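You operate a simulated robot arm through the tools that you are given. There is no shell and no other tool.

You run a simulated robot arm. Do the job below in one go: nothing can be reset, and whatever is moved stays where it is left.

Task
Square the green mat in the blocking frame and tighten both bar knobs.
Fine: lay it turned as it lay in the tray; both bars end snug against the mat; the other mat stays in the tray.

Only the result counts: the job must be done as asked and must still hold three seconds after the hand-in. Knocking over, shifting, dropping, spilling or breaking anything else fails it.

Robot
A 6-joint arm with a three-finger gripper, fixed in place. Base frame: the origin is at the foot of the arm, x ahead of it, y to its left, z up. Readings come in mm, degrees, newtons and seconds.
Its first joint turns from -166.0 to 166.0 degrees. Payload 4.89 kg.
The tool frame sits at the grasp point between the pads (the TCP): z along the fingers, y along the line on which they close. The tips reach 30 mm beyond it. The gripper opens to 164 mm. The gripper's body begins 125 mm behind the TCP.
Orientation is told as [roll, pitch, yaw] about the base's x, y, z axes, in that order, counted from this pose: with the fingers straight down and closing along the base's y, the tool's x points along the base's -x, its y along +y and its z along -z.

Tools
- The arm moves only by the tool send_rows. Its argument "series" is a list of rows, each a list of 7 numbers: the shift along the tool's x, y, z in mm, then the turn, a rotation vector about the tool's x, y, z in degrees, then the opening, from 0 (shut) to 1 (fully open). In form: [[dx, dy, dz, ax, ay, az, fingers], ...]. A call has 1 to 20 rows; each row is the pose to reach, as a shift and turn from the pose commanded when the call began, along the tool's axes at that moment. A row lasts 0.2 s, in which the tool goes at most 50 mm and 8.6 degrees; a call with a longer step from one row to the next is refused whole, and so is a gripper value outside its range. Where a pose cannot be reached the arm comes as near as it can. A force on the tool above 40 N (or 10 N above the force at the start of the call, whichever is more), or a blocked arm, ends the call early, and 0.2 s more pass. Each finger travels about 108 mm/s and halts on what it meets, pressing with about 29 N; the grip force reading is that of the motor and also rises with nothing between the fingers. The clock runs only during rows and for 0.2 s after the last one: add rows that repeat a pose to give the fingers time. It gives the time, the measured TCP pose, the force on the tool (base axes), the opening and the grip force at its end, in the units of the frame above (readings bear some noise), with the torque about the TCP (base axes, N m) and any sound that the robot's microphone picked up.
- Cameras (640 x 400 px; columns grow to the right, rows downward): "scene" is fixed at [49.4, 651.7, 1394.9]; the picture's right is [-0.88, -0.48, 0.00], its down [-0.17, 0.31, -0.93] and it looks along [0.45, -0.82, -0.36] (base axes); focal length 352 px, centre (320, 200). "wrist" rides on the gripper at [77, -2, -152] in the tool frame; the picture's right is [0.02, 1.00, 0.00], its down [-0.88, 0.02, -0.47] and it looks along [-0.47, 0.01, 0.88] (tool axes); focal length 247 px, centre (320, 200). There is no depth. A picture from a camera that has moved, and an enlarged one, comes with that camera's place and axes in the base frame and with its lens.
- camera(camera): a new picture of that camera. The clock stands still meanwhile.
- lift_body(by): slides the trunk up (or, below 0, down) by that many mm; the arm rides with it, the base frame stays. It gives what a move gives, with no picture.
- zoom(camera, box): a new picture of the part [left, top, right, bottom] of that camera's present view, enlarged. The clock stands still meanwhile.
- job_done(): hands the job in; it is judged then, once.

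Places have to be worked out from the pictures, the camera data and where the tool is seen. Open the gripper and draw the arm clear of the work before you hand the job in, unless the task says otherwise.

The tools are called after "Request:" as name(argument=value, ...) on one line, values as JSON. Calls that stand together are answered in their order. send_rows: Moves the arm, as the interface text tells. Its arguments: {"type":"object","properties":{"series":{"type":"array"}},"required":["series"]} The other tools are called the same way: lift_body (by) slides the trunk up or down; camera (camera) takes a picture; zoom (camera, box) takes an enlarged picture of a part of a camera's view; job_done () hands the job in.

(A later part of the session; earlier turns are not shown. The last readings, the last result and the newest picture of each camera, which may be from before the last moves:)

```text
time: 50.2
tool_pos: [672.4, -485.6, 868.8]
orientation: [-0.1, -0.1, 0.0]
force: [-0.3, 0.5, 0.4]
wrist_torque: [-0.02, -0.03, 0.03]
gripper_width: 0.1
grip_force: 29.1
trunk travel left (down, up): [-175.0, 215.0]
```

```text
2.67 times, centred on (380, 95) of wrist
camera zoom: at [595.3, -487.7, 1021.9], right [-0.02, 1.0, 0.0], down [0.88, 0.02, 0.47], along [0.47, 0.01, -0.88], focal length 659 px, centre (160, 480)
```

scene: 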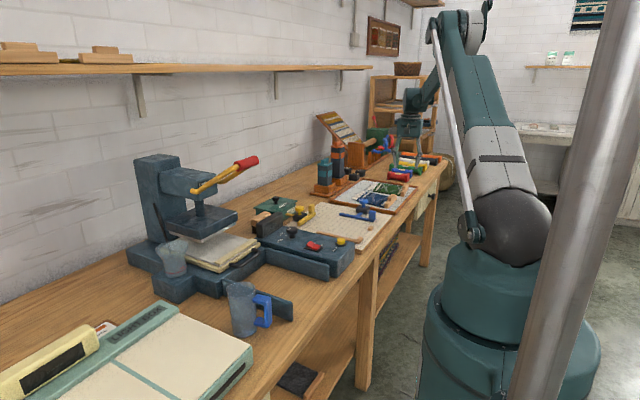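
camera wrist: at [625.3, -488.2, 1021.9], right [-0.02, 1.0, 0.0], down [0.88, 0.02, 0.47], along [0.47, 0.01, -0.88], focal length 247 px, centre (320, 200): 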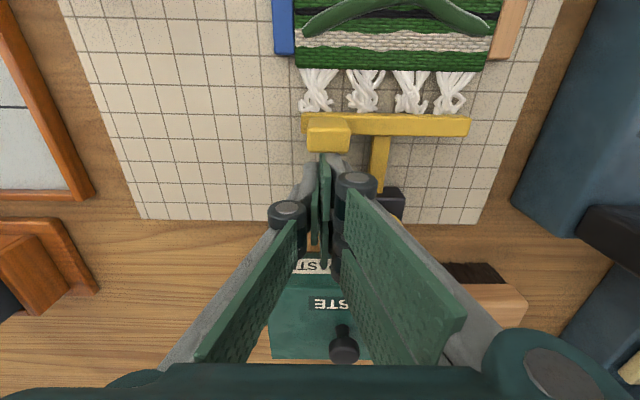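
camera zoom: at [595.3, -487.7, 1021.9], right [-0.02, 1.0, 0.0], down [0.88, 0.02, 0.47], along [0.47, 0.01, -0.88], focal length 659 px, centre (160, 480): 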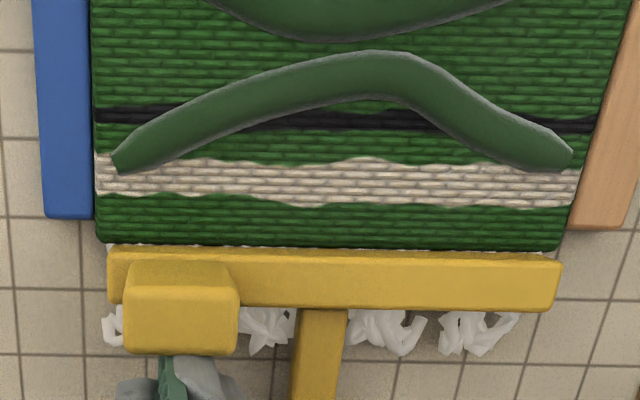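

The mat edge now moves along with the bar (contact made, sliding the mat toward the stops). I continue in fine steps until the force rises.

Request:
send_rows(series=[[0.4, 0, 0, 0, 0, 0, 0], [0.8, 0, 0, 0, 0, 0, 0], [1.2, 0, 0, 0, 0, 0, 0], [1.5, 0, 0, 0, 0, 0, 0], [1.5, 0, 0, 0, 0, 0, 0]])

Request:
zoom(camera="wrist", box=[260, 20, 500, 170])

Request:
zoom(camera="scene", box=[290, 190, 380, 245])

```text
time: 51.4
tool_pos: [670.0, -485.9, 869.3]
orientation: [-0.2, 0.0, 0.0]
force: [0.7, 0.2, -0.9]
wrist_torque: [0.02, 0.03, -0.02]
gripper_width: 0.2
grip_force: 29.1
trunk travel left (down, up): [-175.0, 215.0]
```

```text
2.67 times, centred on (380, 95) of wrist
camera zoom: at [593.6, -487.9, 1021.8], right [-0.02, 1.0, 0.0], down [0.88, 0.02, 0.47], along [0.47, 0.01, -0.88], focal length 659 px, centre (160, 480)
```

zoom: 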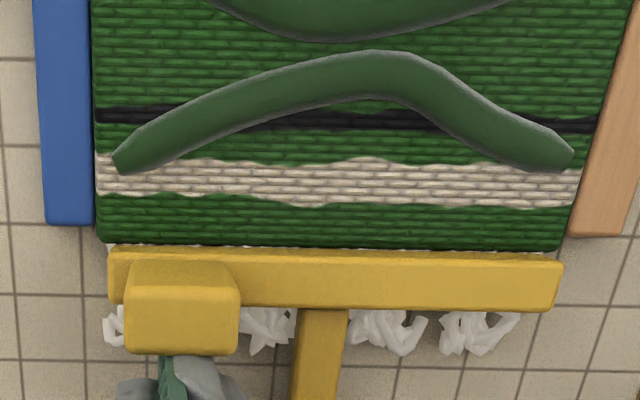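

```text
7.11 times, centred on (335, 218) of scene
camera zoom: at [49.4, 651.7, 1394.9], right [-0.88, -0.48, 0.0], down [-0.17, 0.31, -0.93], along [0.45, -0.82, -0.36], focal length 2502 px, centre (213, 76)
```

zoom: 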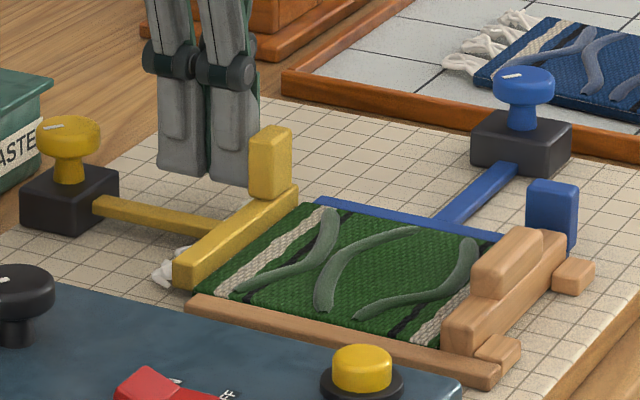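

Request:
zoom(camera="scene", box=[345, 215, 380, 243])

Request:
send_rows(series=[[0.4, 0, 0, 0, 0, 0, 0], [0.8, 0, 0, 0, 0, 0, 0], [1.2, 0, 0, 0, 0, 0, 0], [1.6, 0, 0, 0, 0, 0, 0], [1.6, 0, 0, 0, 0, 0, 0]])

Request:
zoom(camera="wrist", box=[260, 20, 500, 170])

Request:
zoom(camera="scene", box=[345, 215, 380, 243])

```text
14.29 times, centred on (362, 229) of scene
camera zoom: at [49.4, 651.7, 1394.9], right [-0.88, -0.48, 0.0], down [-0.17, 0.31, -0.93], along [0.45, -0.82, -0.36], focal length 5027 px, centre (-287, -214)
```

zoom: 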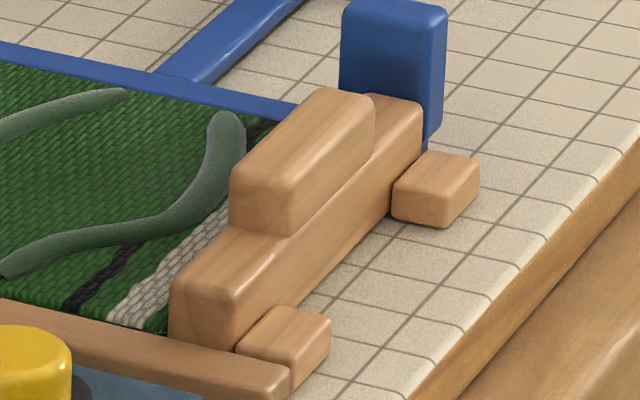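

```text
time: 52.6
tool_pos: [669.4, -486.2, 868.7]
orientation: [-0.1, -0.1, -0.1]
force: [14.2, -4.8, 4.1]
wrist_torque: [-0.1, -0.1, 0.14]
gripper_width: 0.0
grip_force: 29.5
trunk travel left (down, up): [-175.0, 215.0]
```

```text
2.67 times, centred on (380, 95) of wrist
camera zoom: at [592.8, -487.9, 1021.7], right [-0.02, 1.0, 0.0], down [0.88, 0.02, 0.47], along [0.47, 0.01, -0.88], focal length 659 px, centre (160, 480)
```

zoom: 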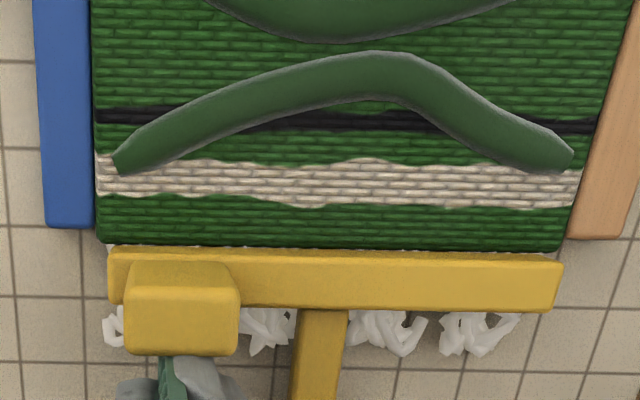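

```text
14.29 times, centred on (362, 229) of scene
camera zoom: at [49.4, 651.7, 1394.9], right [-0.88, -0.48, 0.0], down [-0.17, 0.31, -0.93], along [0.45, -0.82, -0.36], focal length 5027 px, centre (-287, -214)
```

zoom: 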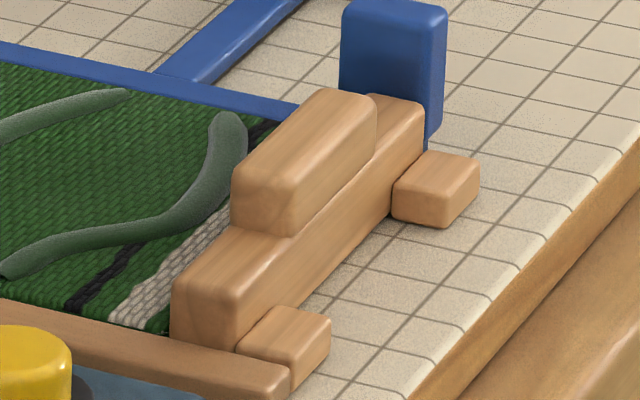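

14 N reaction: the mat is now clamped between yellow bar and stops. I add 0.4 mm for firm seating, then back off.

Request:
send_rows(series=[[0.2, 0, 0, 0, 0, 0, 0], [0.4, 0, 0, 0, 0, 0, 0], [0.4, 0, 0, 0, 0, 0, 0]])

Request:
send_rows(series=[[-2, 0, 0, 0, 0, 0, 0], [-6, 0, 0, 0, 0, 0, 0], [-12, 0, -10, 0, 0, 0, 0], [-12, 0, -40, 0, 0, 0, 0], [-12, 0, -80, 0, 0, 0, 0], [-12, 0, -130, 0, 0, 0, 0], [-12, 0, -130, 0, 0, 0, 0]])

Request:
camera(camera="wrist")

Request:
zoom(camera="scene", box=[280, 185, 390, 255])

```text
time: 53.4
tool_pos: [668.2, -485.4, 869.2]
orientation: [-0.1, -0.1, -0.1]
force: [23.5, -8.1, 7.0]
wrist_torque: [-0.17, -0.15, 0.21]
gripper_width: 0.1
grip_force: 29.0
trunk travel left (down, up): [-175.0, 215.0]
```

```text
time: 55.0
tool_pos: [680.3, -486.0, 999.2]
orientation: [-0.1, -0.1, -0.1]
force: [0.5, 0.7, 1.0]
wrist_torque: [-0.03, -0.04, -0.02]
gripper_width: 0.0
grip_force: 28.8
trunk travel left (down, up): [-175.0, 215.0]
```

```text
taken
camera wrist: at [603.4, -487.5, 1153.0], right [-0.02, 1.0, 0.0], down [0.88, 0.02, 0.47], along [0.47, 0.01, -0.88], focal length 247 px, centre (320, 200)
```

wrist: 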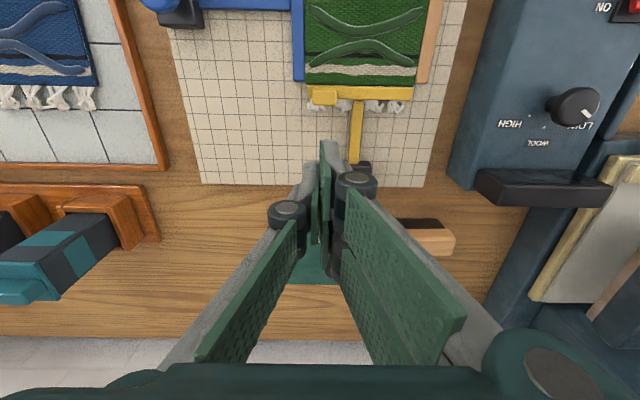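

```text
5.71 times, centred on (335, 220) of scene
camera zoom: at [49.4, 651.7, 1394.9], right [-0.88, -0.48, 0.0], down [-0.17, 0.31, -0.93], along [0.45, -0.82, -0.36], focal length 2011 px, centre (234, 86)
```

zoom: 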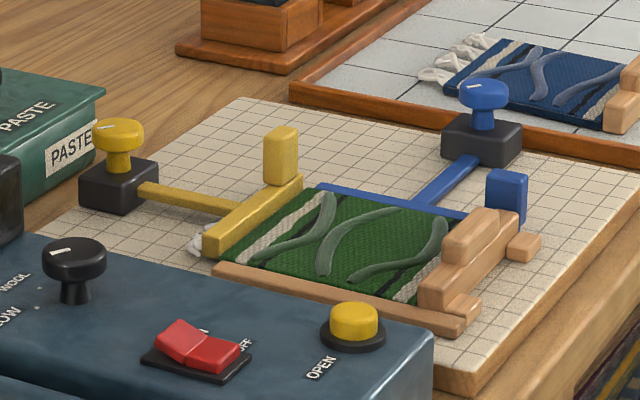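

Both bars hold the mat, nothing else moved. Next the yellow knob: I open the hand and move above it at (737, −438, 940) to centre on it precisely.

Request:
send_rows(series=[[-14, 12, 5, 0, 0, 0, 0.2], [-28, 24, 15, 0, 0, 0, 0.4], [-42, 36, 30, 0, 0, 0, 0.5], [-56.7, 47.5, 45, 0, 0, 0, 0.5], [-56.7, 47.5, 59, 0, 0, 0, 0.5], [-56.7, 47.5, 59, 0, 0, 0, 0.5]])

Request:
camera(camera="wrist")

Request:
zoom(camera="wrist", box=[240, 90, 400, 210])

```text
time: 56.4
tool_pos: [738.7, -438.0, 940.8]
orientation: [-0.1, -0.2, -0.1]
force: [-0.4, 0.5, -0.4]
wrist_torque: [-0.03, 0.02, 0.0]
gripper_width: 82.2
grip_force: 0.0
trunk travel left (down, up): [-175.0, 215.0]
```

```text
taken
camera wrist: at [661.2, -439.9, 1093.2], right [-0.02, 1.0, 0.0], down [0.88, 0.02, 0.47], along [0.47, 0.01, -0.88], focal length 247 px, centre (320, 200)
```

wrist: 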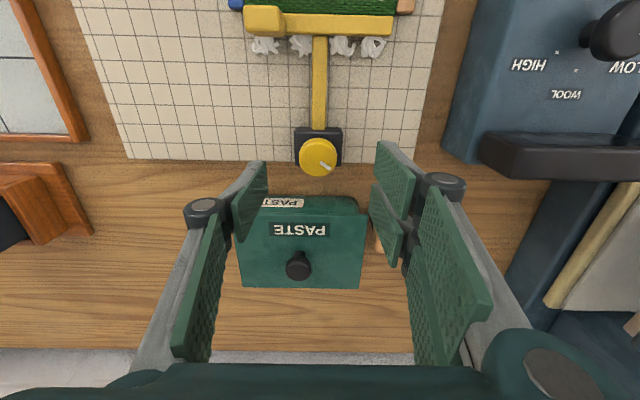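

```text
3.33 times, centred on (320, 150) of wrist
camera zoom: at [661.2, -439.9, 1093.2], right [-0.02, 1.0, 0.0], down [0.88, 0.02, 0.47], along [0.47, 0.01, -0.88], focal length 823 px, centre (320, 367)
```

zoom: 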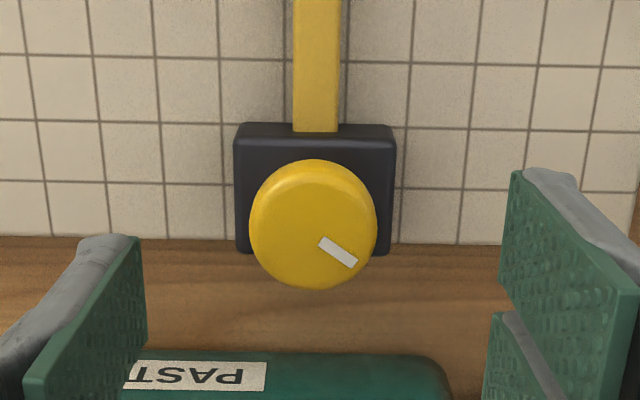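

Knob centre ≈ (739, −439.5), ~38 mm diameter, top z≈858, clamp-block top ≈830. I set the opening to ~61 mm and lower to TCP z≈866 around the knob.

Request:
send_rows(series=[[0, -0.7, 15, 0, 0, 0, 0.4], [0, -1.4, 35, 0, 0, 0, 0.37], [0, -1.4, 55, 0, 0, 0, 0.37], [0, -1.4, 68, 0, 0, 0, 0.37], [0, -1.4, 75, 0, 0, 0, 0.37], [0, -1.4, 75, 0, 0, 0, 0.37]])

Request:
camera(camera="wrist")

Request:
zoom(camera="wrist", box=[240, 110, 400, 230])

Request:
zoom(camera="scene", box=[270, 175, 340, 230])

```text
time: 57.8
tool_pos: [737.6, -439.7, 864.0]
orientation: [0.0, -0.1, -0.1]
force: [0.6, -0.4, 0.0]
wrist_torque: [0.03, 0.03, -0.03]
gripper_width: 60.7
grip_force: 0.2
trunk travel left (down, up): [-175.0, 215.0]
```

```text
taken
camera wrist: at [660.8, -442.1, 1017.6], right [-0.02, 1.0, 0.0], down [0.88, 0.02, 0.47], along [0.47, 0.01, -0.88], focal length 247 px, centre (320, 200)
```

wrist: 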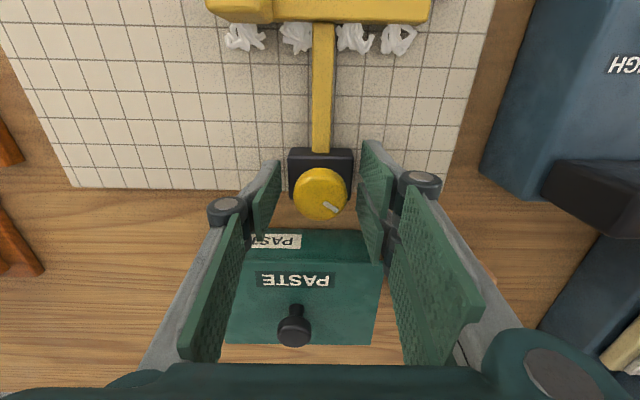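

```text
3.33 times, centred on (320, 170) of wrist
camera zoom: at [660.8, -442.1, 1017.6], right [-0.02, 1.0, 0.0], down [0.88, 0.02, 0.47], along [0.47, 0.01, -0.88], focal length 823 px, centre (320, 300)
```

zoom: 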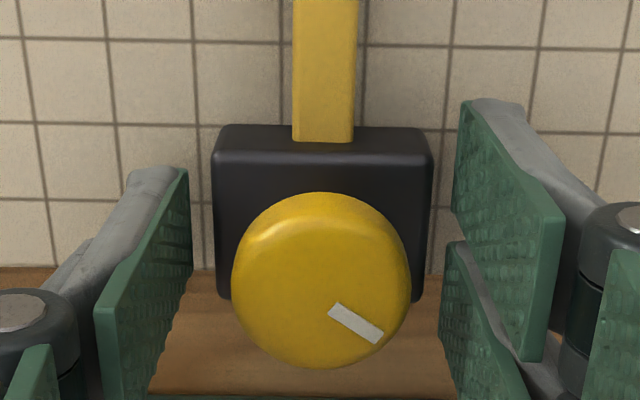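

```text
7.27 times, centred on (305, 202) of scene
camera zoom: at [49.4, 651.7, 1394.9], right [-0.88, -0.48, 0.0], down [-0.17, 0.31, -0.93], along [0.45, -0.82, -0.36], focal length 2559 px, centre (429, 182)
```

zoom: 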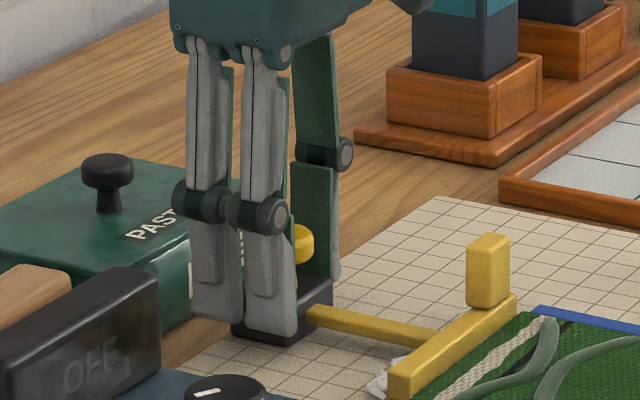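

The knob sits between the digits, its centre ≈2 mm further in +x. I shift by 2 mm and close on it.

Request:
send_rows(series=[[-2, -0.3, 0, 0, 0, 0, 0.37], [-2, -0.3, 0, 0, 0, 0, 0.3], [-2, -0.3, 0, 0, 0, 0, 0.2], [-2, -0.3, 0, 0, 0, 0, 0.1], [-2, -0.3, 0, 0, 0, 0, 0]])

Request:
zoom(camera="wrist", box=[240, 110, 400, 230])

```text
time: 59.0
tool_pos: [737.9, -440.5, 863.6]
orientation: [-0.2, -0.1, -0.1]
force: [-3.3, 7.4, -6.0]
wrist_torque: [0.27, 0.02, 0.27]
gripper_width: 49.5
grip_force: 44.7
trunk travel left (down, up): [-175.0, 215.0]
```

```text
3.33 times, centred on (320, 170) of wrist
camera zoom: at [662.9, -441.9, 1017.7], right [-0.02, 1.0, 0.0], down [0.88, 0.02, 0.47], along [0.47, 0.01, -0.88], focal length 823 px, centre (320, 300)
```

zoom: 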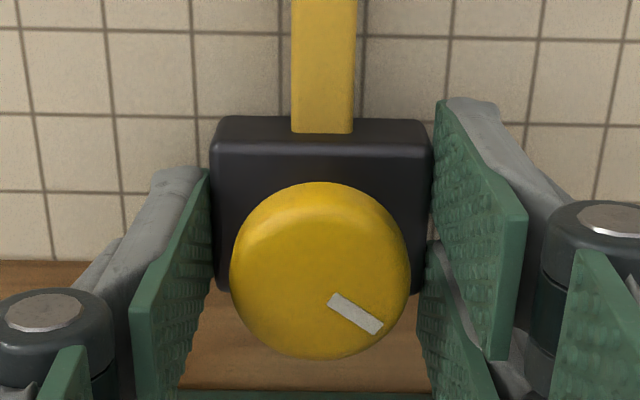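

The fingers stopped at 49.5 mm — the tips met the clamp block's sides, so its top is higher than I thought. I open again and raise 9 mm before closing.

Request:
send_rows(series=[[0, 0, 0, 0, 0, 0, 0.37], [0, 0, 0, 0, 0, 0, 0.37], [0, 0, -5, 0, 0, 0, 0.37], [0, 0, -9, 0, 0, 0, 0.37], [0, 0, -9, 0, 0, 0, 0.37]])

Request:
zoom(camera="wrist", box=[240, 110, 400, 230])

Request:
zoom(camera="scene", box=[280, 190, 390, 250])

```text
time: 60.2
tool_pos: [738.9, -441.5, 873.7]
orientation: [-0.1, -0.1, -0.1]
force: [-0.4, 0.2, -0.1]
wrist_torque: [-0.01, 0.01, -0.01]
gripper_width: 60.8
grip_force: 0.1
trunk travel left (down, up): [-175.0, 215.0]
```

```text
3.33 times, centred on (320, 170) of wrist
camera zoom: at [662.7, -442.3, 1026.8], right [-0.02, 1.0, 0.0], down [0.88, 0.02, 0.47], along [0.47, 0.01, -0.88], focal length 823 px, centre (320, 300)
```

zoom: 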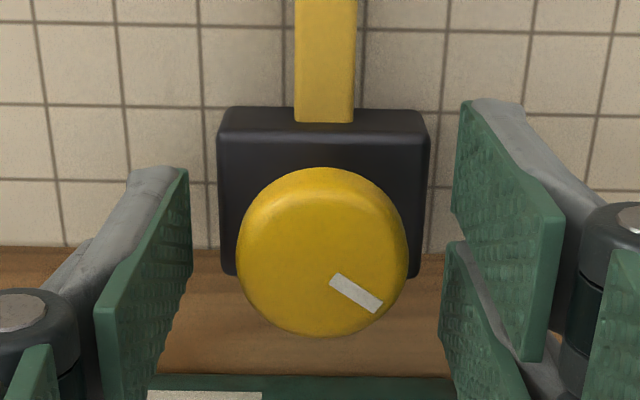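

```text
5.82 times, centred on (335, 220) of scene
camera zoom: at [49.4, 651.7, 1394.9], right [-0.88, -0.48, 0.0], down [-0.17, 0.31, -0.93], along [0.45, -0.82, -0.36], focal length 2047 px, centre (233, 84)
```

zoom: 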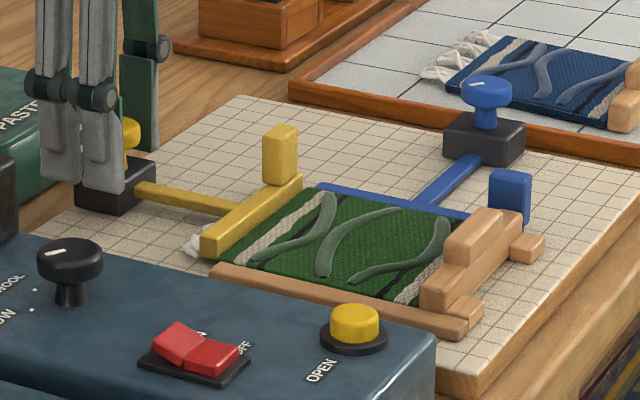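

Nothing shifted. Tips are now ≈844, beside the knob cap; I close again.

Request:
send_rows(series=[[0, 0, 0, 0, 0, 0, 0.3], [0, 0, 0, 0, 0, 0, 0.22], [0, 0, 0, 0, 0, 0, 0.1], [0, 0, 0, 0, 0, 0, 0], [0, 0, 0, 0, 0, 0, 0]])

Request:
zoom(camera="wrist", box=[240, 110, 400, 230])

```text
time: 61.4
tool_pos: [740.3, -440.4, 875.1]
orientation: [-0.1, -0.2, -0.1]
force: [-1.0, 3.7, -2.1]
wrist_torque: [0.04, -0.05, -0.05]
gripper_width: 34.1
grip_force: 45.5
trunk travel left (down, up): [-175.0, 215.0]
```

```text
3.33 times, centred on (320, 170) of wrist
camera zoom: at [662.7, -442.0, 1026.7], right [-0.02, 1.0, 0.0], down [0.88, 0.02, 0.47], along [0.47, 0.01, -0.88], focal length 823 px, centre (320, 300)
```

zoom: 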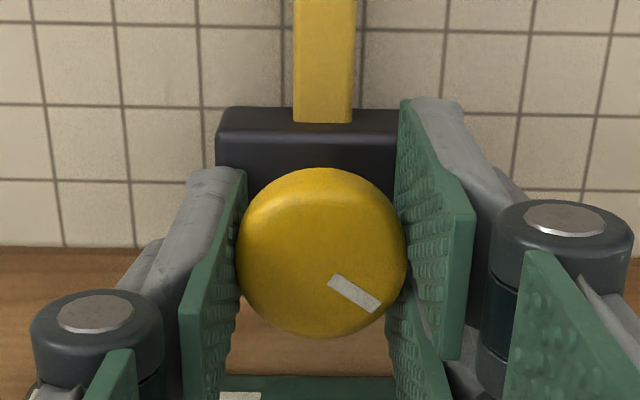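

Gripped the cap at 34 mm with 45 N. I turn it clockwise (seen from above) 30° and watch torque and sound.

Request:
send_rows(series=[[0, 0, 0, 0, 0, 5, 0], [0, 0, 0, 0, 0, 10, 0], [0, 0, 0, 0, 0, 15, 0], [0, 0, 0, 0, 0, 20, 0], [0, 0, 0, 0, 0, 25, 0], [0, 0, 0, 0, 0, 30, 0]])

Request:
zoom(camera="wrist", box=[240, 110, 400, 230])

```text
time: 62.8
tool_pos: [738.0, -441.1, 874.9]
orientation: [0.0, -0.1, -30.2]
force: [-6.3, -12.2, -1.2]
wrist_torque: [-0.11, 0.14, 0.03]
gripper_width: 34.1
grip_force: 45.1
trunk travel left (down, up): [-175.0, 215.0]
```

```text
3.33 times, centred on (320, 170) of wrist
camera zoom: at [671.8, -404.6, 1026.7], right [0.48, 0.87, 0.0], down [0.77, -0.43, 0.48], along [0.42, -0.23, -0.88], focal length 823 px, centre (320, 300)
```

zoom: 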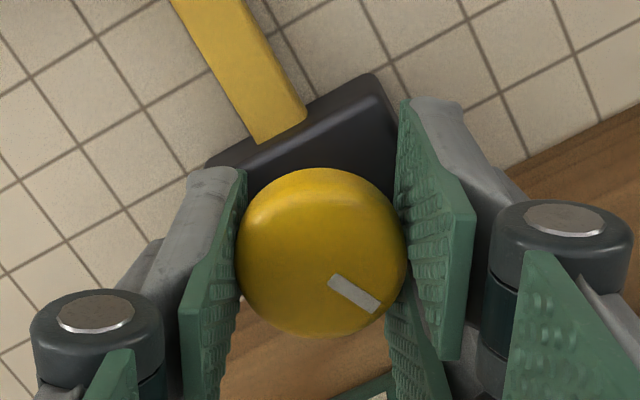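

The knob turns with the hand without slip and with little torque. I go on 48° more.

Request:
send_rows(series=[[0, 0, 0, 0, 0, 6, 0], [0, 0, 0, 0, 0, 12, 0], [0, 0, 0, 0, 0, 18, 0], [0, 0, 0, 0, 0, 24, 0], [0, 0, 0, 0, 0, 30, 0], [0, 0, 0, 0, 0, 36, 0], [0, 0, 0, 0, 0, 42, 0], [0, 0, 0, 0, 0, 48, 0]])

Request:
zoom(camera="wrist", box=[240, 110, 400, 230])

```text
time: 64.1
tool_pos: [738.9, -441.9, 875.4]
orientation: [-0.1, 0.0, -60.5]
force: [-8.8, -7.8, -4.1]
wrist_torque: [-0.25, 0.02, 0.06]
gripper_width: 33.9
grip_force: 45.2
trunk travel left (down, up): [-175.0, 215.0]
stopped in row 6: the force on the tool passed its limit at 41 N (the readings are from after the stop); the commanded pose is now the measured one
```

```text
3.33 times, centred on (320, 170) of wrist
camera zoom: at [698.9, -376.6, 1026.7], right [0.86, 0.51, 0.0], down [0.45, -0.76, 0.48], along [0.24, -0.41, -0.88], focal length 823 px, centre (320, 300)
```

zoom: 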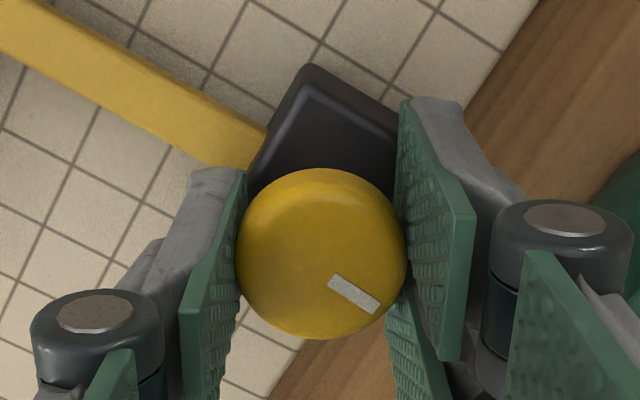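

It stopped at −60° because of lateral force (41 N) — probably the tool axis is slightly off the knob axis. I try on in smaller steps, to see whether there is real tightening torque.

Request:
send_rows(series=[[0, 0, 0, 0, 0, 3, 0], [0, 0, 0, 0, 0, 6, 0], [0, 0, 0, 0, 0, 9, 0], [0, 0, 0, 0, 0, 12, 0]])

Request:
zoom(camera="wrist", box=[240, 110, 400, 230])

```text
time: 65.1
tool_pos: [737.7, -443.2, 873.2]
orientation: [0.0, -0.1, -72.7]
force: [-22.2, -17.2, -8.2]
wrist_torque: [-0.1, 0.23, 0.07]
gripper_width: 34.1
grip_force: 44.7
trunk travel left (down, up): [-175.0, 215.0]
```

```text
3.33 times, centred on (320, 170) of wrist
camera zoom: at [713.0, -370.1, 1026.8], right [0.95, 0.32, 0.0], down [0.28, -0.83, 0.47], along [0.15, -0.45, -0.88], focal length 823 px, centre (320, 300)
```

zoom: 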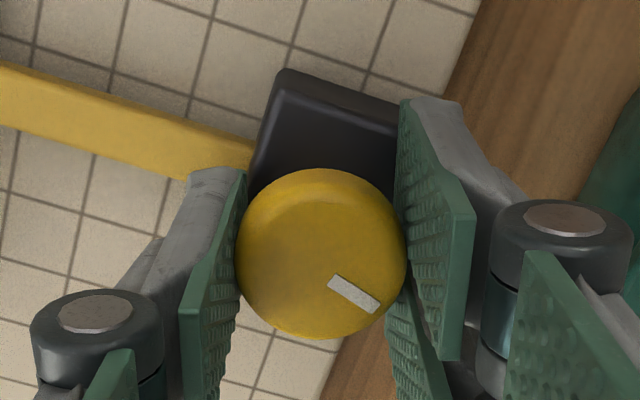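

No real torque yet (0.07 Nm) — only lateral force from a ~1.6 mm axis offset. I correct the centre and continue another 48° rotating about the knob's own axis.

Request:
send_rows(series=[[-0.3, -0.8, 0, 0, 0, 1, 0], [-0.47, -1.47, 0, 0, 0, 6, 0], [-0.43, -1.64, 0, 0, 0, 12, 0], [-0.37, -1.8, 0, 0, 0, 18, 0], [-0.3, -1.95, 0, 0, 0, 24, 0], [-0.22, -2.1, 0, 0, 0, 30, 0], [-0.12, -2.24, 0, 0, 0, 36, 0], [0, -2.37, 0, 0, 0, 42, 0], [0.13, -2.48, 0, 0, 0, 48, 0]])

Request:
zoom(camera="wrist", box=[240, 110, 400, 230])

```text
time: 67.1
tool_pos: [736.3, -441.1, 873.8]
orientation: [0.1, 0.0, -120.6]
force: [-7.9, 11.0, -8.0]
wrist_torque: [0.4, -0.14, 0.82]
gripper_width: 33.5
grip_force: 44.2
trunk travel left (down, up): [-175.0, 215.0]
```

```text
3.33 times, centred on (320, 170) of wrist
camera zoom: at [773.8, -374.0, 1027.2], right [0.87, -0.49, 0.0], down [-0.43, -0.77, 0.47], along [-0.23, -0.41, -0.88], focal length 823 px, centre (320, 300)
```

zoom: 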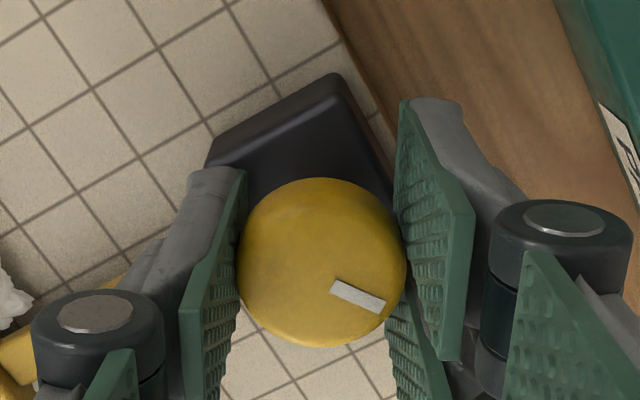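

Torque about z rose to 0.8 Nm: the knob is now tightening. I turn a few degrees more to confirm it is at its stop.

Request:
send_rows(series=[[0, 0, 0, 0, 0, 3, 0], [0, 0, 0, 0, 0, 6, 0], [0, 0, 0, 0, 0, 8, 0], [0, 0, 0, 0, 0, 8, 0]])

Request:
zoom(camera="wrist", box=[240, 110, 400, 230])

```text
time: 68.1
tool_pos: [736.3, -442.4, 872.4]
orientation: [0.1, -0.1, -128.5]
force: [-15.6, 13.8, -7.3]
wrist_torque: [0.09, 0.14, 0.67]
gripper_width: 34.1
grip_force: 45.5
trunk travel left (down, up): [-175.0, 215.0]
```

```text
3.33 times, centred on (320, 170) of wrist
camera zoom: at [781.6, -381.2, 1027.1], right [0.8, -0.61, 0.0], down [-0.53, -0.7, 0.47], along [-0.29, -0.38, -0.88], focal length 823 px, centre (320, 300)
```

zoom: 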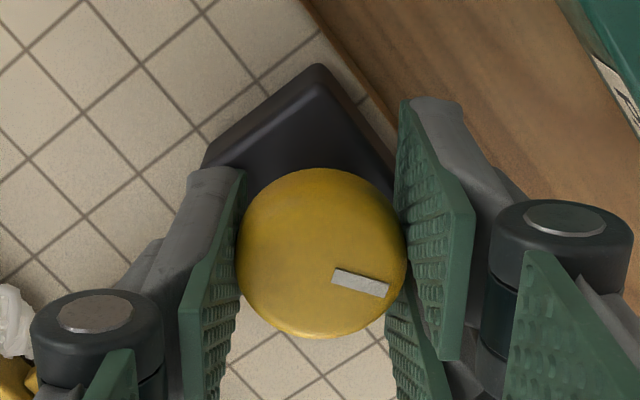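

The pointer now slips in the grip with ~0.7 Nm: the yellow knob is at its tight stop (~115° turned). I release with a small opening and rise.

Request:
send_rows(series=[[0, 0, 0, 0, 0, 0, 0.25], [0, 0, 0, 0, 0, 0, 0.28], [0, 0, 0, 0, 0, 0, 0.28], [0, 0, -15, 0, 0, 0, 0.28], [0, 0, -40, 0, 0, 0, 0.28], [0, 0, -80, 0, 0, 0, 0.3], [0, 0, -125, 0, 0, 0, 0.4], [0, 0, -125, 0, 0, 0, 0.4]])

Request:
camera(camera="wrist")

Request:
zoom(camera="scene", box=[280, 185, 390, 255])

```text
time: 69.9
tool_pos: [735.8, -441.2, 999.3]
orientation: [0.0, 0.0, -128.5]
force: [-0.1, 0.0, -0.3]
wrist_torque: [-0.07, -0.09, -0.01]
gripper_width: 65.6
grip_force: 0.1
trunk travel left (down, up): [-175.0, 215.0]
```

```text
taken
camera wrist: at [782.8, -381.2, 1152.6], right [0.8, -0.61, 0.0], down [-0.53, -0.7, 0.47], along [-0.29, -0.38, -0.88], focal length 247 px, centre (320, 200)
```

wrist: 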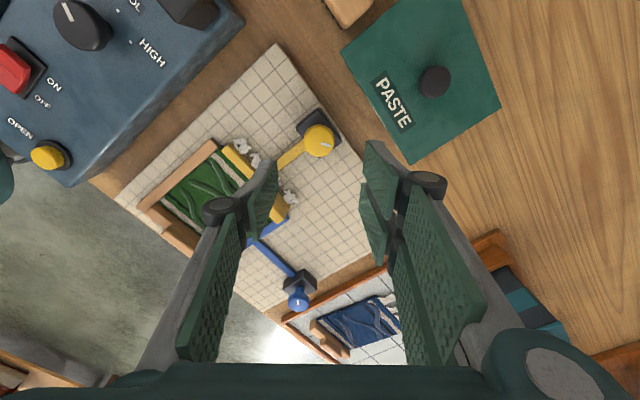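

```text
5.71 times, centred on (335, 220) of scene
camera zoom: at [49.4, 651.7, 1394.9], right [-0.88, -0.48, 0.0], down [-0.17, 0.31, -0.93], along [0.45, -0.82, -0.36], focal length 2011 px, centre (234, 86)
```

zoom: 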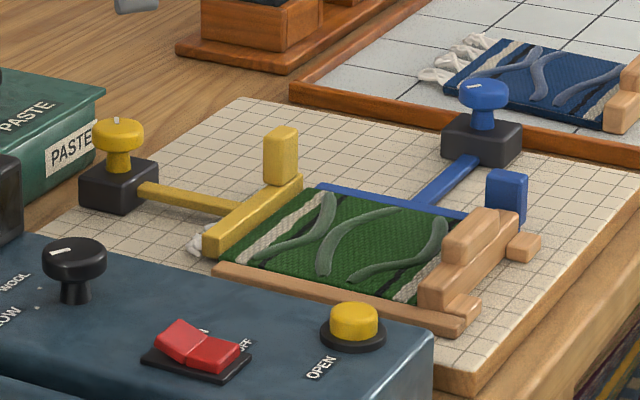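

The yellow pointer has turned and the bar still sits on the mat. Since the mat slid ~4 mm along the blue bar, I go back to the blue handle (closed fingers, yaw −90) to confirm it is still snug before tightening.

Request:
send_rows(series=[[-33.6, -14.3, 0, 0, 0, -4.8, 0.3], [-67.1, -28.7, 0, 0, 0, -9.6, 0.2], [-100.7, -43, 0, 0, 0, -14.4, 0.1], [-134.3, -57.3, 0, 0, 0, -19.2, 0], [-167.8, -71.6, 0, 0, 0, -24, 0], [-201.4, -86, 0, 0, 0, -28.8, 0], [-235, -100.3, 0, 0, 0, -33.6, 0], [-268.5, -114.6, 0, 0, 0, -38.4, 0], [-268.5, -114.6, 0, 0, 0, -38.4, 0]])

Request:
camera(camera="wrist")

Request:
zoom(camera="wrist", box=[280, 0, 560, 180])

```text
time: 71.9
tool_pos: [478.3, -581.5, 999.4]
orientation: [0.0, -0.1, -90.1]
force: [-0.1, 0.2, -1.1]
wrist_torque: [-0.03, 0.0, -0.01]
gripper_width: 0.0
grip_force: 29.0
trunk travel left (down, up): [-175.0, 215.0]
```

```text
taken
camera wrist: at [476.4, -504.6, 1152.1], right [1.0, 0.02, 0.0], down [0.02, -0.88, 0.48], along [0.01, -0.47, -0.88], focal length 247 px, centre (320, 200)
```

wrist: 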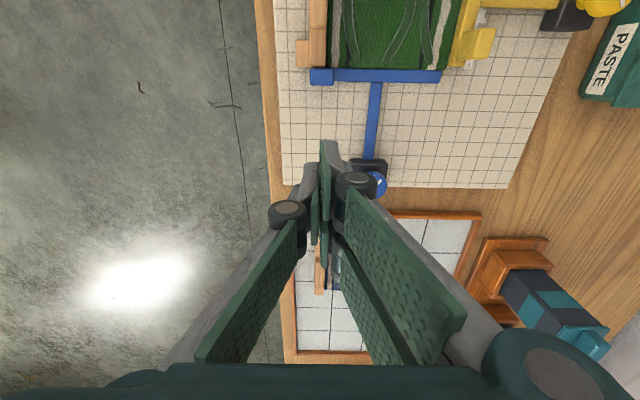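

```text
2.22 times, centred on (420, 90) of wrist
camera zoom: at [476.4, -504.6, 1152.1], right [1.0, 0.02, 0.0], down [0.02, -0.88, 0.48], along [0.01, -0.47, -0.88], focal length 549 px, centre (98, 444)
```

zoom: 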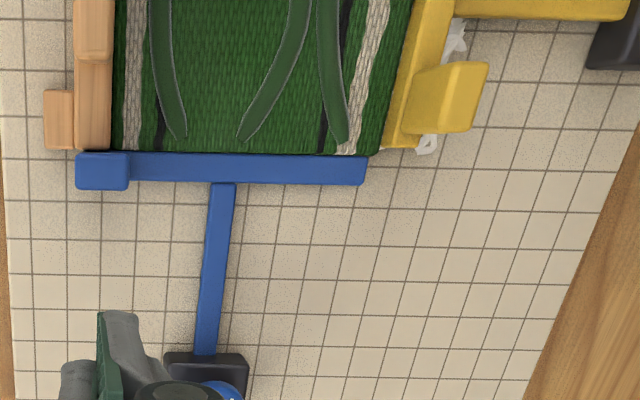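

The blue bar still looks in contact. I lower behind its handle and push lightly again to verify.

Request:
send_rows(series=[[0, 0.5, 30, 0, 0, 0, 0], [0, 0.5, 60, 0, 0, 0, 0], [0, 0.5, 90, 0, 0, 0, 0], [0, 0.5, 115, 0, 0, 0, 0], [0, 0.5, 130, 0, 0, 0, 0], [8, 0.5, 130, 0, 0, 0, 0], [16, 0.5, 130, 0, 0, 0, 0], [22, 0.5, 130, 0, 0, 0, 0], [26, 0.5, 130, 0, 0, 0, 0], [26, 0.5, 130, 0, 0, 0, 0]])

Request:
zoom(camera="wrist", box=[280, 60, 560, 180])

```text
time: 74.1
tool_pos: [480.0, -555.4, 869.3]
orientation: [0.0, -0.1, -90.1]
force: [-0.3, 0.7, 0.1]
wrist_torque: [0.0, -0.03, 0.01]
gripper_width: 0.0
grip_force: 28.7
trunk travel left (down, up): [-175.0, 215.0]
```

```text
2.29 times, centred on (420, 120) of wrist
camera zoom: at [477.8, -478.4, 1021.8], right [1.0, 0.02, 0.0], down [0.02, -0.88, 0.47], along [0.01, -0.47, -0.88], focal length 564 px, centre (91, 383)
```

zoom: 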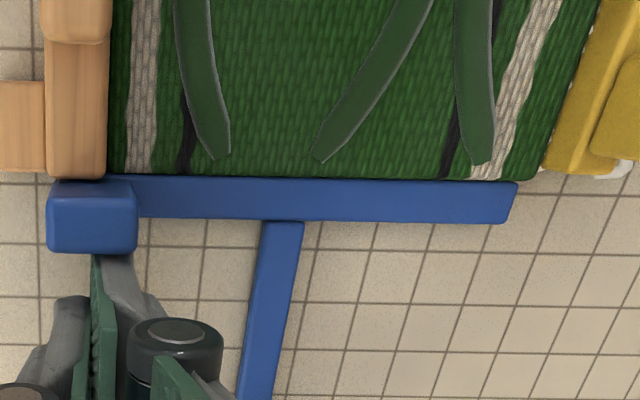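

Request:
send_rows(series=[[0.6, 0, 0, 0, 0, 0, 0], [1.2, 0, 0, 0, 0, 0, 0], [1.8, 0, 0, 0, 0, 0, 0], [2.4, 0, 0, 0, 0, 0, 0], [2.4, 0, 0, 0, 0, 0, 0]])

```text
time: 75.3
tool_pos: [479.7, -552.8, 869.8]
orientation: [0.0, -0.1, -90.2]
force: [0.2, -0.5, -0.3]
wrist_torque: [0.0, -0.03, -0.02]
gripper_width: 0.0
grip_force: 29.3
trunk travel left (down, up): [-175.0, 215.0]
```

No force yet at y≈−552.8; I advance another 1.6 mm in small steps to find contact.

Request:
send_rows(series=[[0.4, 0, 0, 0, 0, 0, 0], [0.8, 0, 0, 0, 0, 0, 0], [1.2, 0, 0, 0, 0, 0, 0], [1.6, 0, 0, 0, 0, 0, 0], [1.6, 0, 0, 0, 0, 0, 0]])

Request:
zoom(camera="wrist", box=[280, 60, 560, 180])

```text
time: 76.5
tool_pos: [481.5, -551.9, 869.8]
orientation: [0.2, -0.2, -90.2]
force: [3.0, -23.2, 11.9]
wrist_torque: [-0.16, -0.07, -0.12]
gripper_width: 0.0
grip_force: 28.9
trunk travel left (down, up): [-175.0, 215.0]
```

```text
2.29 times, centred on (420, 120) of wrist
camera zoom: at [478.0, -475.4, 1022.0], right [1.0, 0.02, 0.0], down [0.02, -0.88, 0.48], along [0.01, -0.48, -0.88], focal length 564 px, centre (91, 383)
```

zoom: 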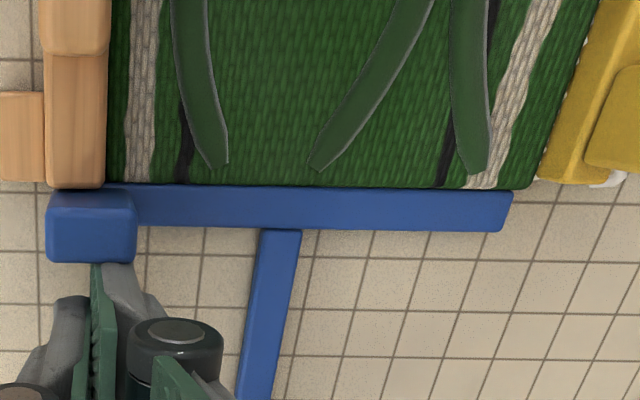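

Same contact point with 23 N: the blue bar is snug. I back off, rise, and turn to yaw 0 above the blue knob at ≈(547, −638).

Request:
send_rows(series=[[-2, 0, 0, 0, 0, 0, 0], [-8, 0, 0, 0, 0, 0, 0], [-15, 0, 0, 0, 0, 0, 0], [-20, 0, -30, 0, 0, 0, 0], [-20, 0, -70, 0, 0, 0, 0], [-20, 0, -110, 0, 0, 0, 0], [-20, 0, -130, 0, 0, 0, 0], [-26, 6, -130, 0, 0, -8.4, 0], [-32, 12, -130, 0, 0, -16.8, 0.1], [-38, 18, -130, 0, 0, -25.2, 0.2], [-44, 24, -130, 0, 0, -33.6, 0.3], [-50, 30, -130, 0, 0, -42, 0.4], [-56, 36, -130, 0, 0, -50.4, 0.5], [-62, 42, -130, 0, 0, -58.8, 0.5], [-68, 48, -130, 0, 0, -67.2, 0.5], [-75, 55, -130, 0, 0, -75.6, 0.5], [-82, 62, -130, 0, 0, -84, 0.5], [-87, 67, -130, 0, 0, -90, 0.5], [-87, 67, -130, 0, 0, -90, 0.5]])

Request:
camera(camera="wrist")

Request:
zoom(camera="wrist", box=[240, 80, 400, 200])

Request:
zoom(camera="scene", box=[280, 185, 390, 255])

```text
time: 80.5
tool_pos: [546.4, -638.2, 1000.3]
orientation: [-0.1, 0.0, -0.1]
force: [-0.2, -0.5, -0.6]
wrist_torque: [-0.01, 0.02, 0.02]
gripper_width: 81.9
grip_force: 0.0
trunk travel left (down, up): [-175.0, 215.0]
```

```text
taken
camera wrist: at [469.6, -639.2, 1152.2], right [-0.02, 1.0, 0.0], down [0.88, 0.02, 0.47], along [0.47, 0.01, -0.88], focal length 247 px, centre (320, 200)
```

wrist: 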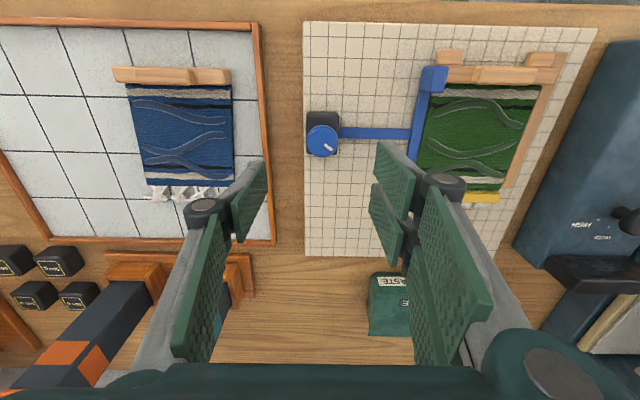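

```text
3.33 times, centred on (320, 140) of wrist
camera zoom: at [469.6, -639.2, 1152.2], right [-0.02, 1.0, 0.0], down [0.88, 0.02, 0.47], along [0.47, 0.01, -0.88], focal length 823 px, centre (320, 400)
```

zoom: 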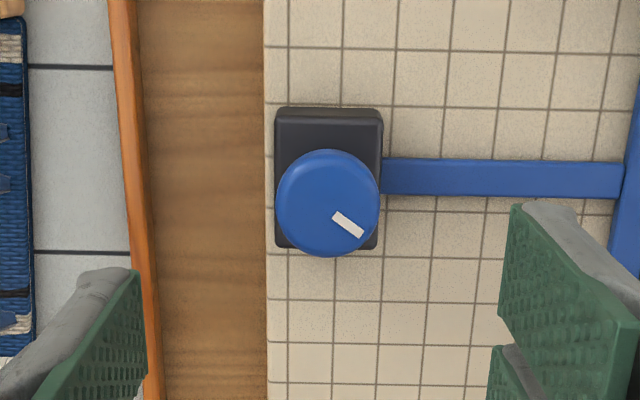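

```text
5.71 times, centred on (335, 220) of scene
camera zoom: at [49.4, 651.7, 1394.9], right [-0.88, -0.48, 0.0], down [-0.17, 0.31, -0.93], along [0.45, -0.82, -0.36], focal length 2011 px, centre (234, 86)
```

zoom: 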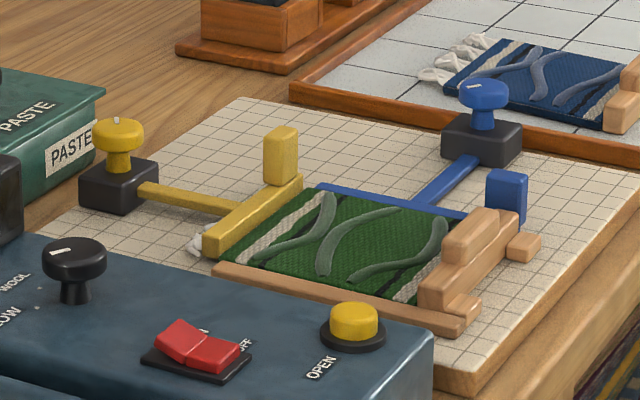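

Blue knob centre reads ≈(547, −635.5). I lower to z≈925 there with a ~61 mm opening and measure again.

Request:
send_rows(series=[[0, 1, 15, 0, 0, 0, 0.45], [0, 2, 35, 0, 0, 0, 0.4], [0, 2.5, 55, 0, 0, 0, 0.37], [0, 2.5, 75, 0, 0, 0, 0.37], [0, 2.5, 75, 0, 0, 0, 0.37]])

Request:
camera(camera="wrist")

Request:
zoom(camera="wrist", box=[240, 90, 400, 210])

```text
time: 81.7
tool_pos: [547.5, -634.4, 924.0]
orientation: [-0.1, 0.0, -0.1]
force: [0.0, -0.2, 0.3]
wrist_torque: [0.02, 0.03, 0.01]
gripper_width: 60.8
grip_force: 0.0
trunk travel left (down, up): [-175.0, 215.0]
```

```text
taken
camera wrist: at [470.1, -636.3, 1077.6], right [-0.02, 1.0, 0.0], down [0.88, 0.02, 0.47], along [0.47, 0.01, -0.88], focal length 247 px, centre (320, 200)
```

wrist: 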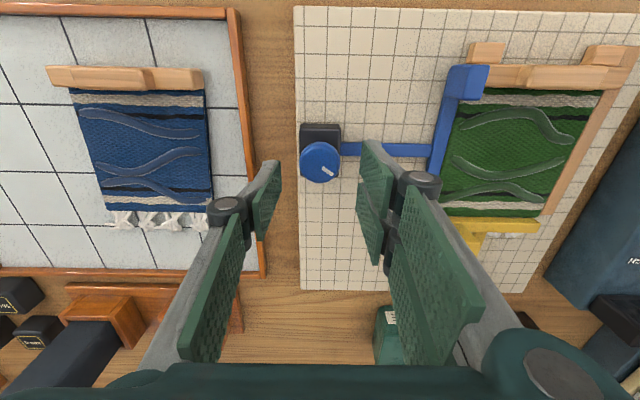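

```text
3.33 times, centred on (320, 150) of wrist
camera zoom: at [470.1, -636.3, 1077.6], right [-0.02, 1.0, 0.0], down [0.88, 0.02, 0.47], along [0.47, 0.01, -0.88], focal length 823 px, centre (320, 367)
```

zoom: 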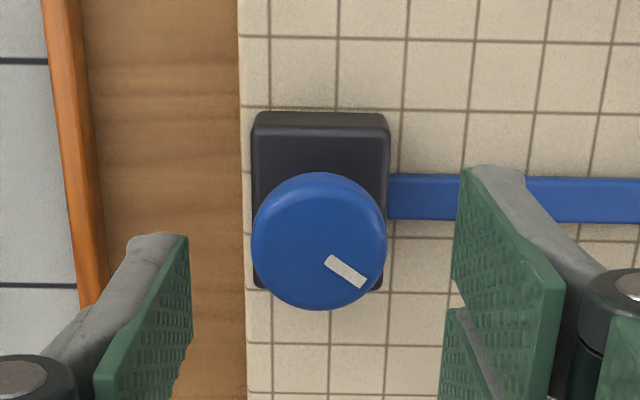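

Centre estimate ≈(547, −635.5), the tool is already there within a millimetre. I lower to z≈874 and compare the knob's image position with the yellow case.

Request:
send_rows(series=[[0, 0, 15, 0, 0, 0, 0.37], [0, 0, 30, 0, 0, 0, 0.37], [0, 0, 42, 0, 0, 0, 0.37], [0, 0, 50, 0, 0, 0, 0.37], [0, 0, 50, 0, 0, 0, 0.37]])

Request:
zoom(camera="wrist", box=[240, 110, 400, 230])

```text
time: 82.9
tool_pos: [547.1, -634.9, 873.0]
orientation: [-0.2, 0.0, 0.0]
force: [0.5, 0.3, -0.1]
wrist_torque: [0.01, 0.02, -0.02]
gripper_width: 60.6
grip_force: 0.0
trunk travel left (down, up): [-175.0, 215.0]
```

```text
3.33 times, centred on (320, 170) of wrist
camera zoom: at [470.2, -637.0, 1027.2], right [-0.02, 1.0, 0.0], down [0.88, 0.02, 0.47], along [0.47, 0.01, -0.88], focal length 823 px, centre (320, 300)
```

zoom: 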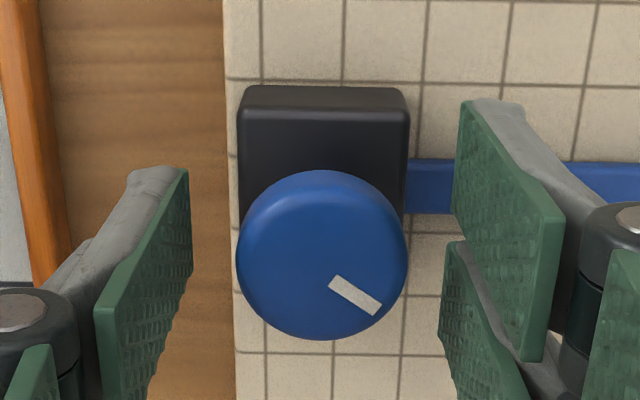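

Almost the same picture as with the yellow knob; to remove the earlier 1.6 mm offset I shift 1 mm toward −x and close.

Request:
send_rows(series=[[1, 0, 0, 0, 0, 0, 0.37], [1, 0, 0, 0, 0, 0, 0.3], [1, 0, 0, 0, 0, 0, 0.2], [1, 0, 0, 0, 0, 0, 0.1], [1, 0, 0, 0, 0, 0, 0], [1, 0, 0, 0, 0, 0, 0]])

Request:
zoom(camera="wrist", box=[240, 110, 400, 230])

```text
time: 84.3
tool_pos: [545.4, -635.5, 873.5]
orientation: [-0.1, -0.1, -0.1]
force: [0.4, 1.2, -1.7]
wrist_torque: [-0.01, 0.02, -0.02]
gripper_width: 33.8
grip_force: 45.3
trunk travel left (down, up): [-175.0, 215.0]
```

```text
3.33 times, centred on (320, 170) of wrist
camera zoom: at [469.0, -636.9, 1027.2], right [-0.02, 1.0, 0.0], down [0.88, 0.02, 0.47], along [0.47, 0.01, -0.88], focal length 823 px, centre (320, 300)
```

zoom: 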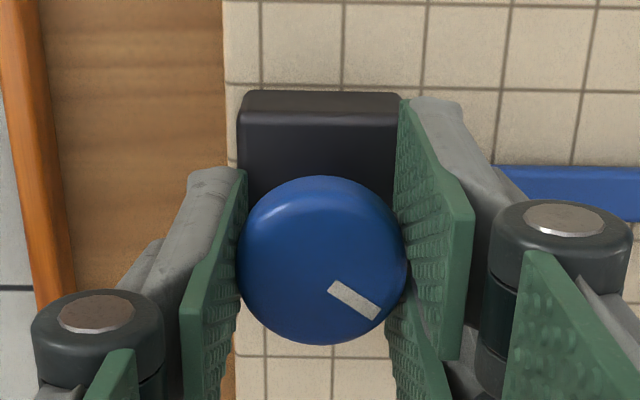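

Gripped at 33.8 mm with almost no side force. I turn clockwise 54° in 6° steps.

Request:
send_rows(series=[[0, 0, 0, 0, 0, 6, 0], [0, 0, 0, 0, 0, 12, 0], [0, 0, 0, 0, 0, 18, 0], [0, 0, 0, 0, 0, 24, 0], [0, 0, 0, 0, 0, 30, 0], [0, 0, 0, 0, 0, 36, 0], [0, 0, 0, 0, 0, 42, 0], [0, 0, 0, 0, 0, 48, 0], [0, 0, 0, 0, 0, 54, 0]])

Request:
zoom(camera="wrist", box=[240, 110, 400, 230])

```text
time: 86.3
tool_pos: [545.8, -636.2, 874.6]
orientation: [0.1, -0.1, -54.2]
force: [-12.1, -8.6, -1.1]
wrist_torque: [-0.03, 0.2, 0.02]
gripper_width: 33.9
grip_force: 45.0
trunk travel left (down, up): [-175.0, 215.0]
```

```text
3.33 times, centred on (320, 170) of wrist
camera zoom: at [499.0, -574.8, 1027.0], right [0.8, 0.6, 0.0], down [0.53, -0.7, 0.47], along [0.29, -0.38, -0.88], focal length 823 px, centre (320, 300)
```

zoom: 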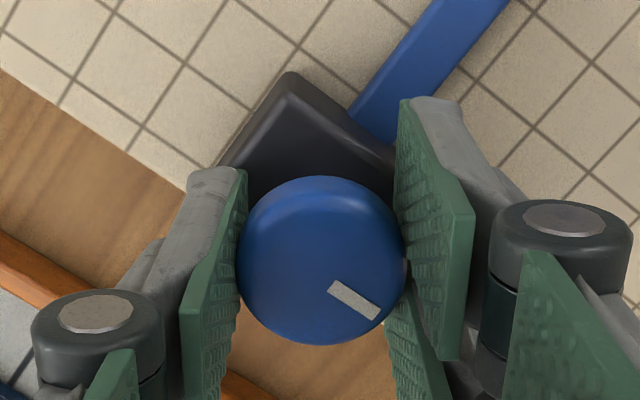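

The knob follows freely. I continue 54° more with a small centre correction.

Request:
send_rows(series=[[0, -0.5, 0, 0, 0, 4, 0], [0, -0.8, 0, 0, 0, 10, 0], [0, -0.85, 0, 0, 0, 16, 0], [0.05, -0.9, 0, 0, 0, 22, 0], [0.1, -0.95, 0, 0, 0, 28, 0], [0.1, -1, 0, 0, 0, 34, 0], [0.15, -1.05, 0, 0, 0, 40, 0], [0.2, -1.1, 0, 0, 0, 46, 0], [0.2, -1.15, 0, 0, 0, 52, 0]])

Request:
zoom(camera="wrist", box=[240, 110, 400, 230])

```text
time: 88.3
tool_pos: [543.9, -635.3, 873.4]
orientation: [0.1, -0.1, -106.1]
force: [-7.2, 0.9, -8.6]
wrist_torque: [0.0, 0.09, 0.01]
gripper_width: 33.8
grip_force: 44.9
trunk travel left (down, up): [-175.0, 215.0]
```

```text
3.33 times, centred on (320, 170) of wrist
camera zoom: at [564.1, -562.0, 1027.1], right [0.97, -0.26, 0.0], down [-0.23, -0.85, 0.47], along [-0.12, -0.46, -0.88], focal length 823 px, centre (320, 300)
```

zoom: 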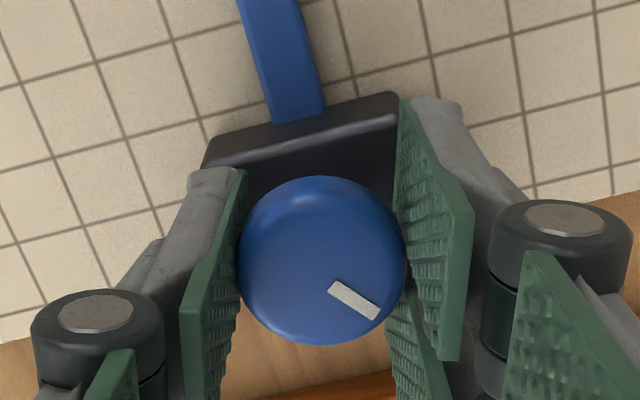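

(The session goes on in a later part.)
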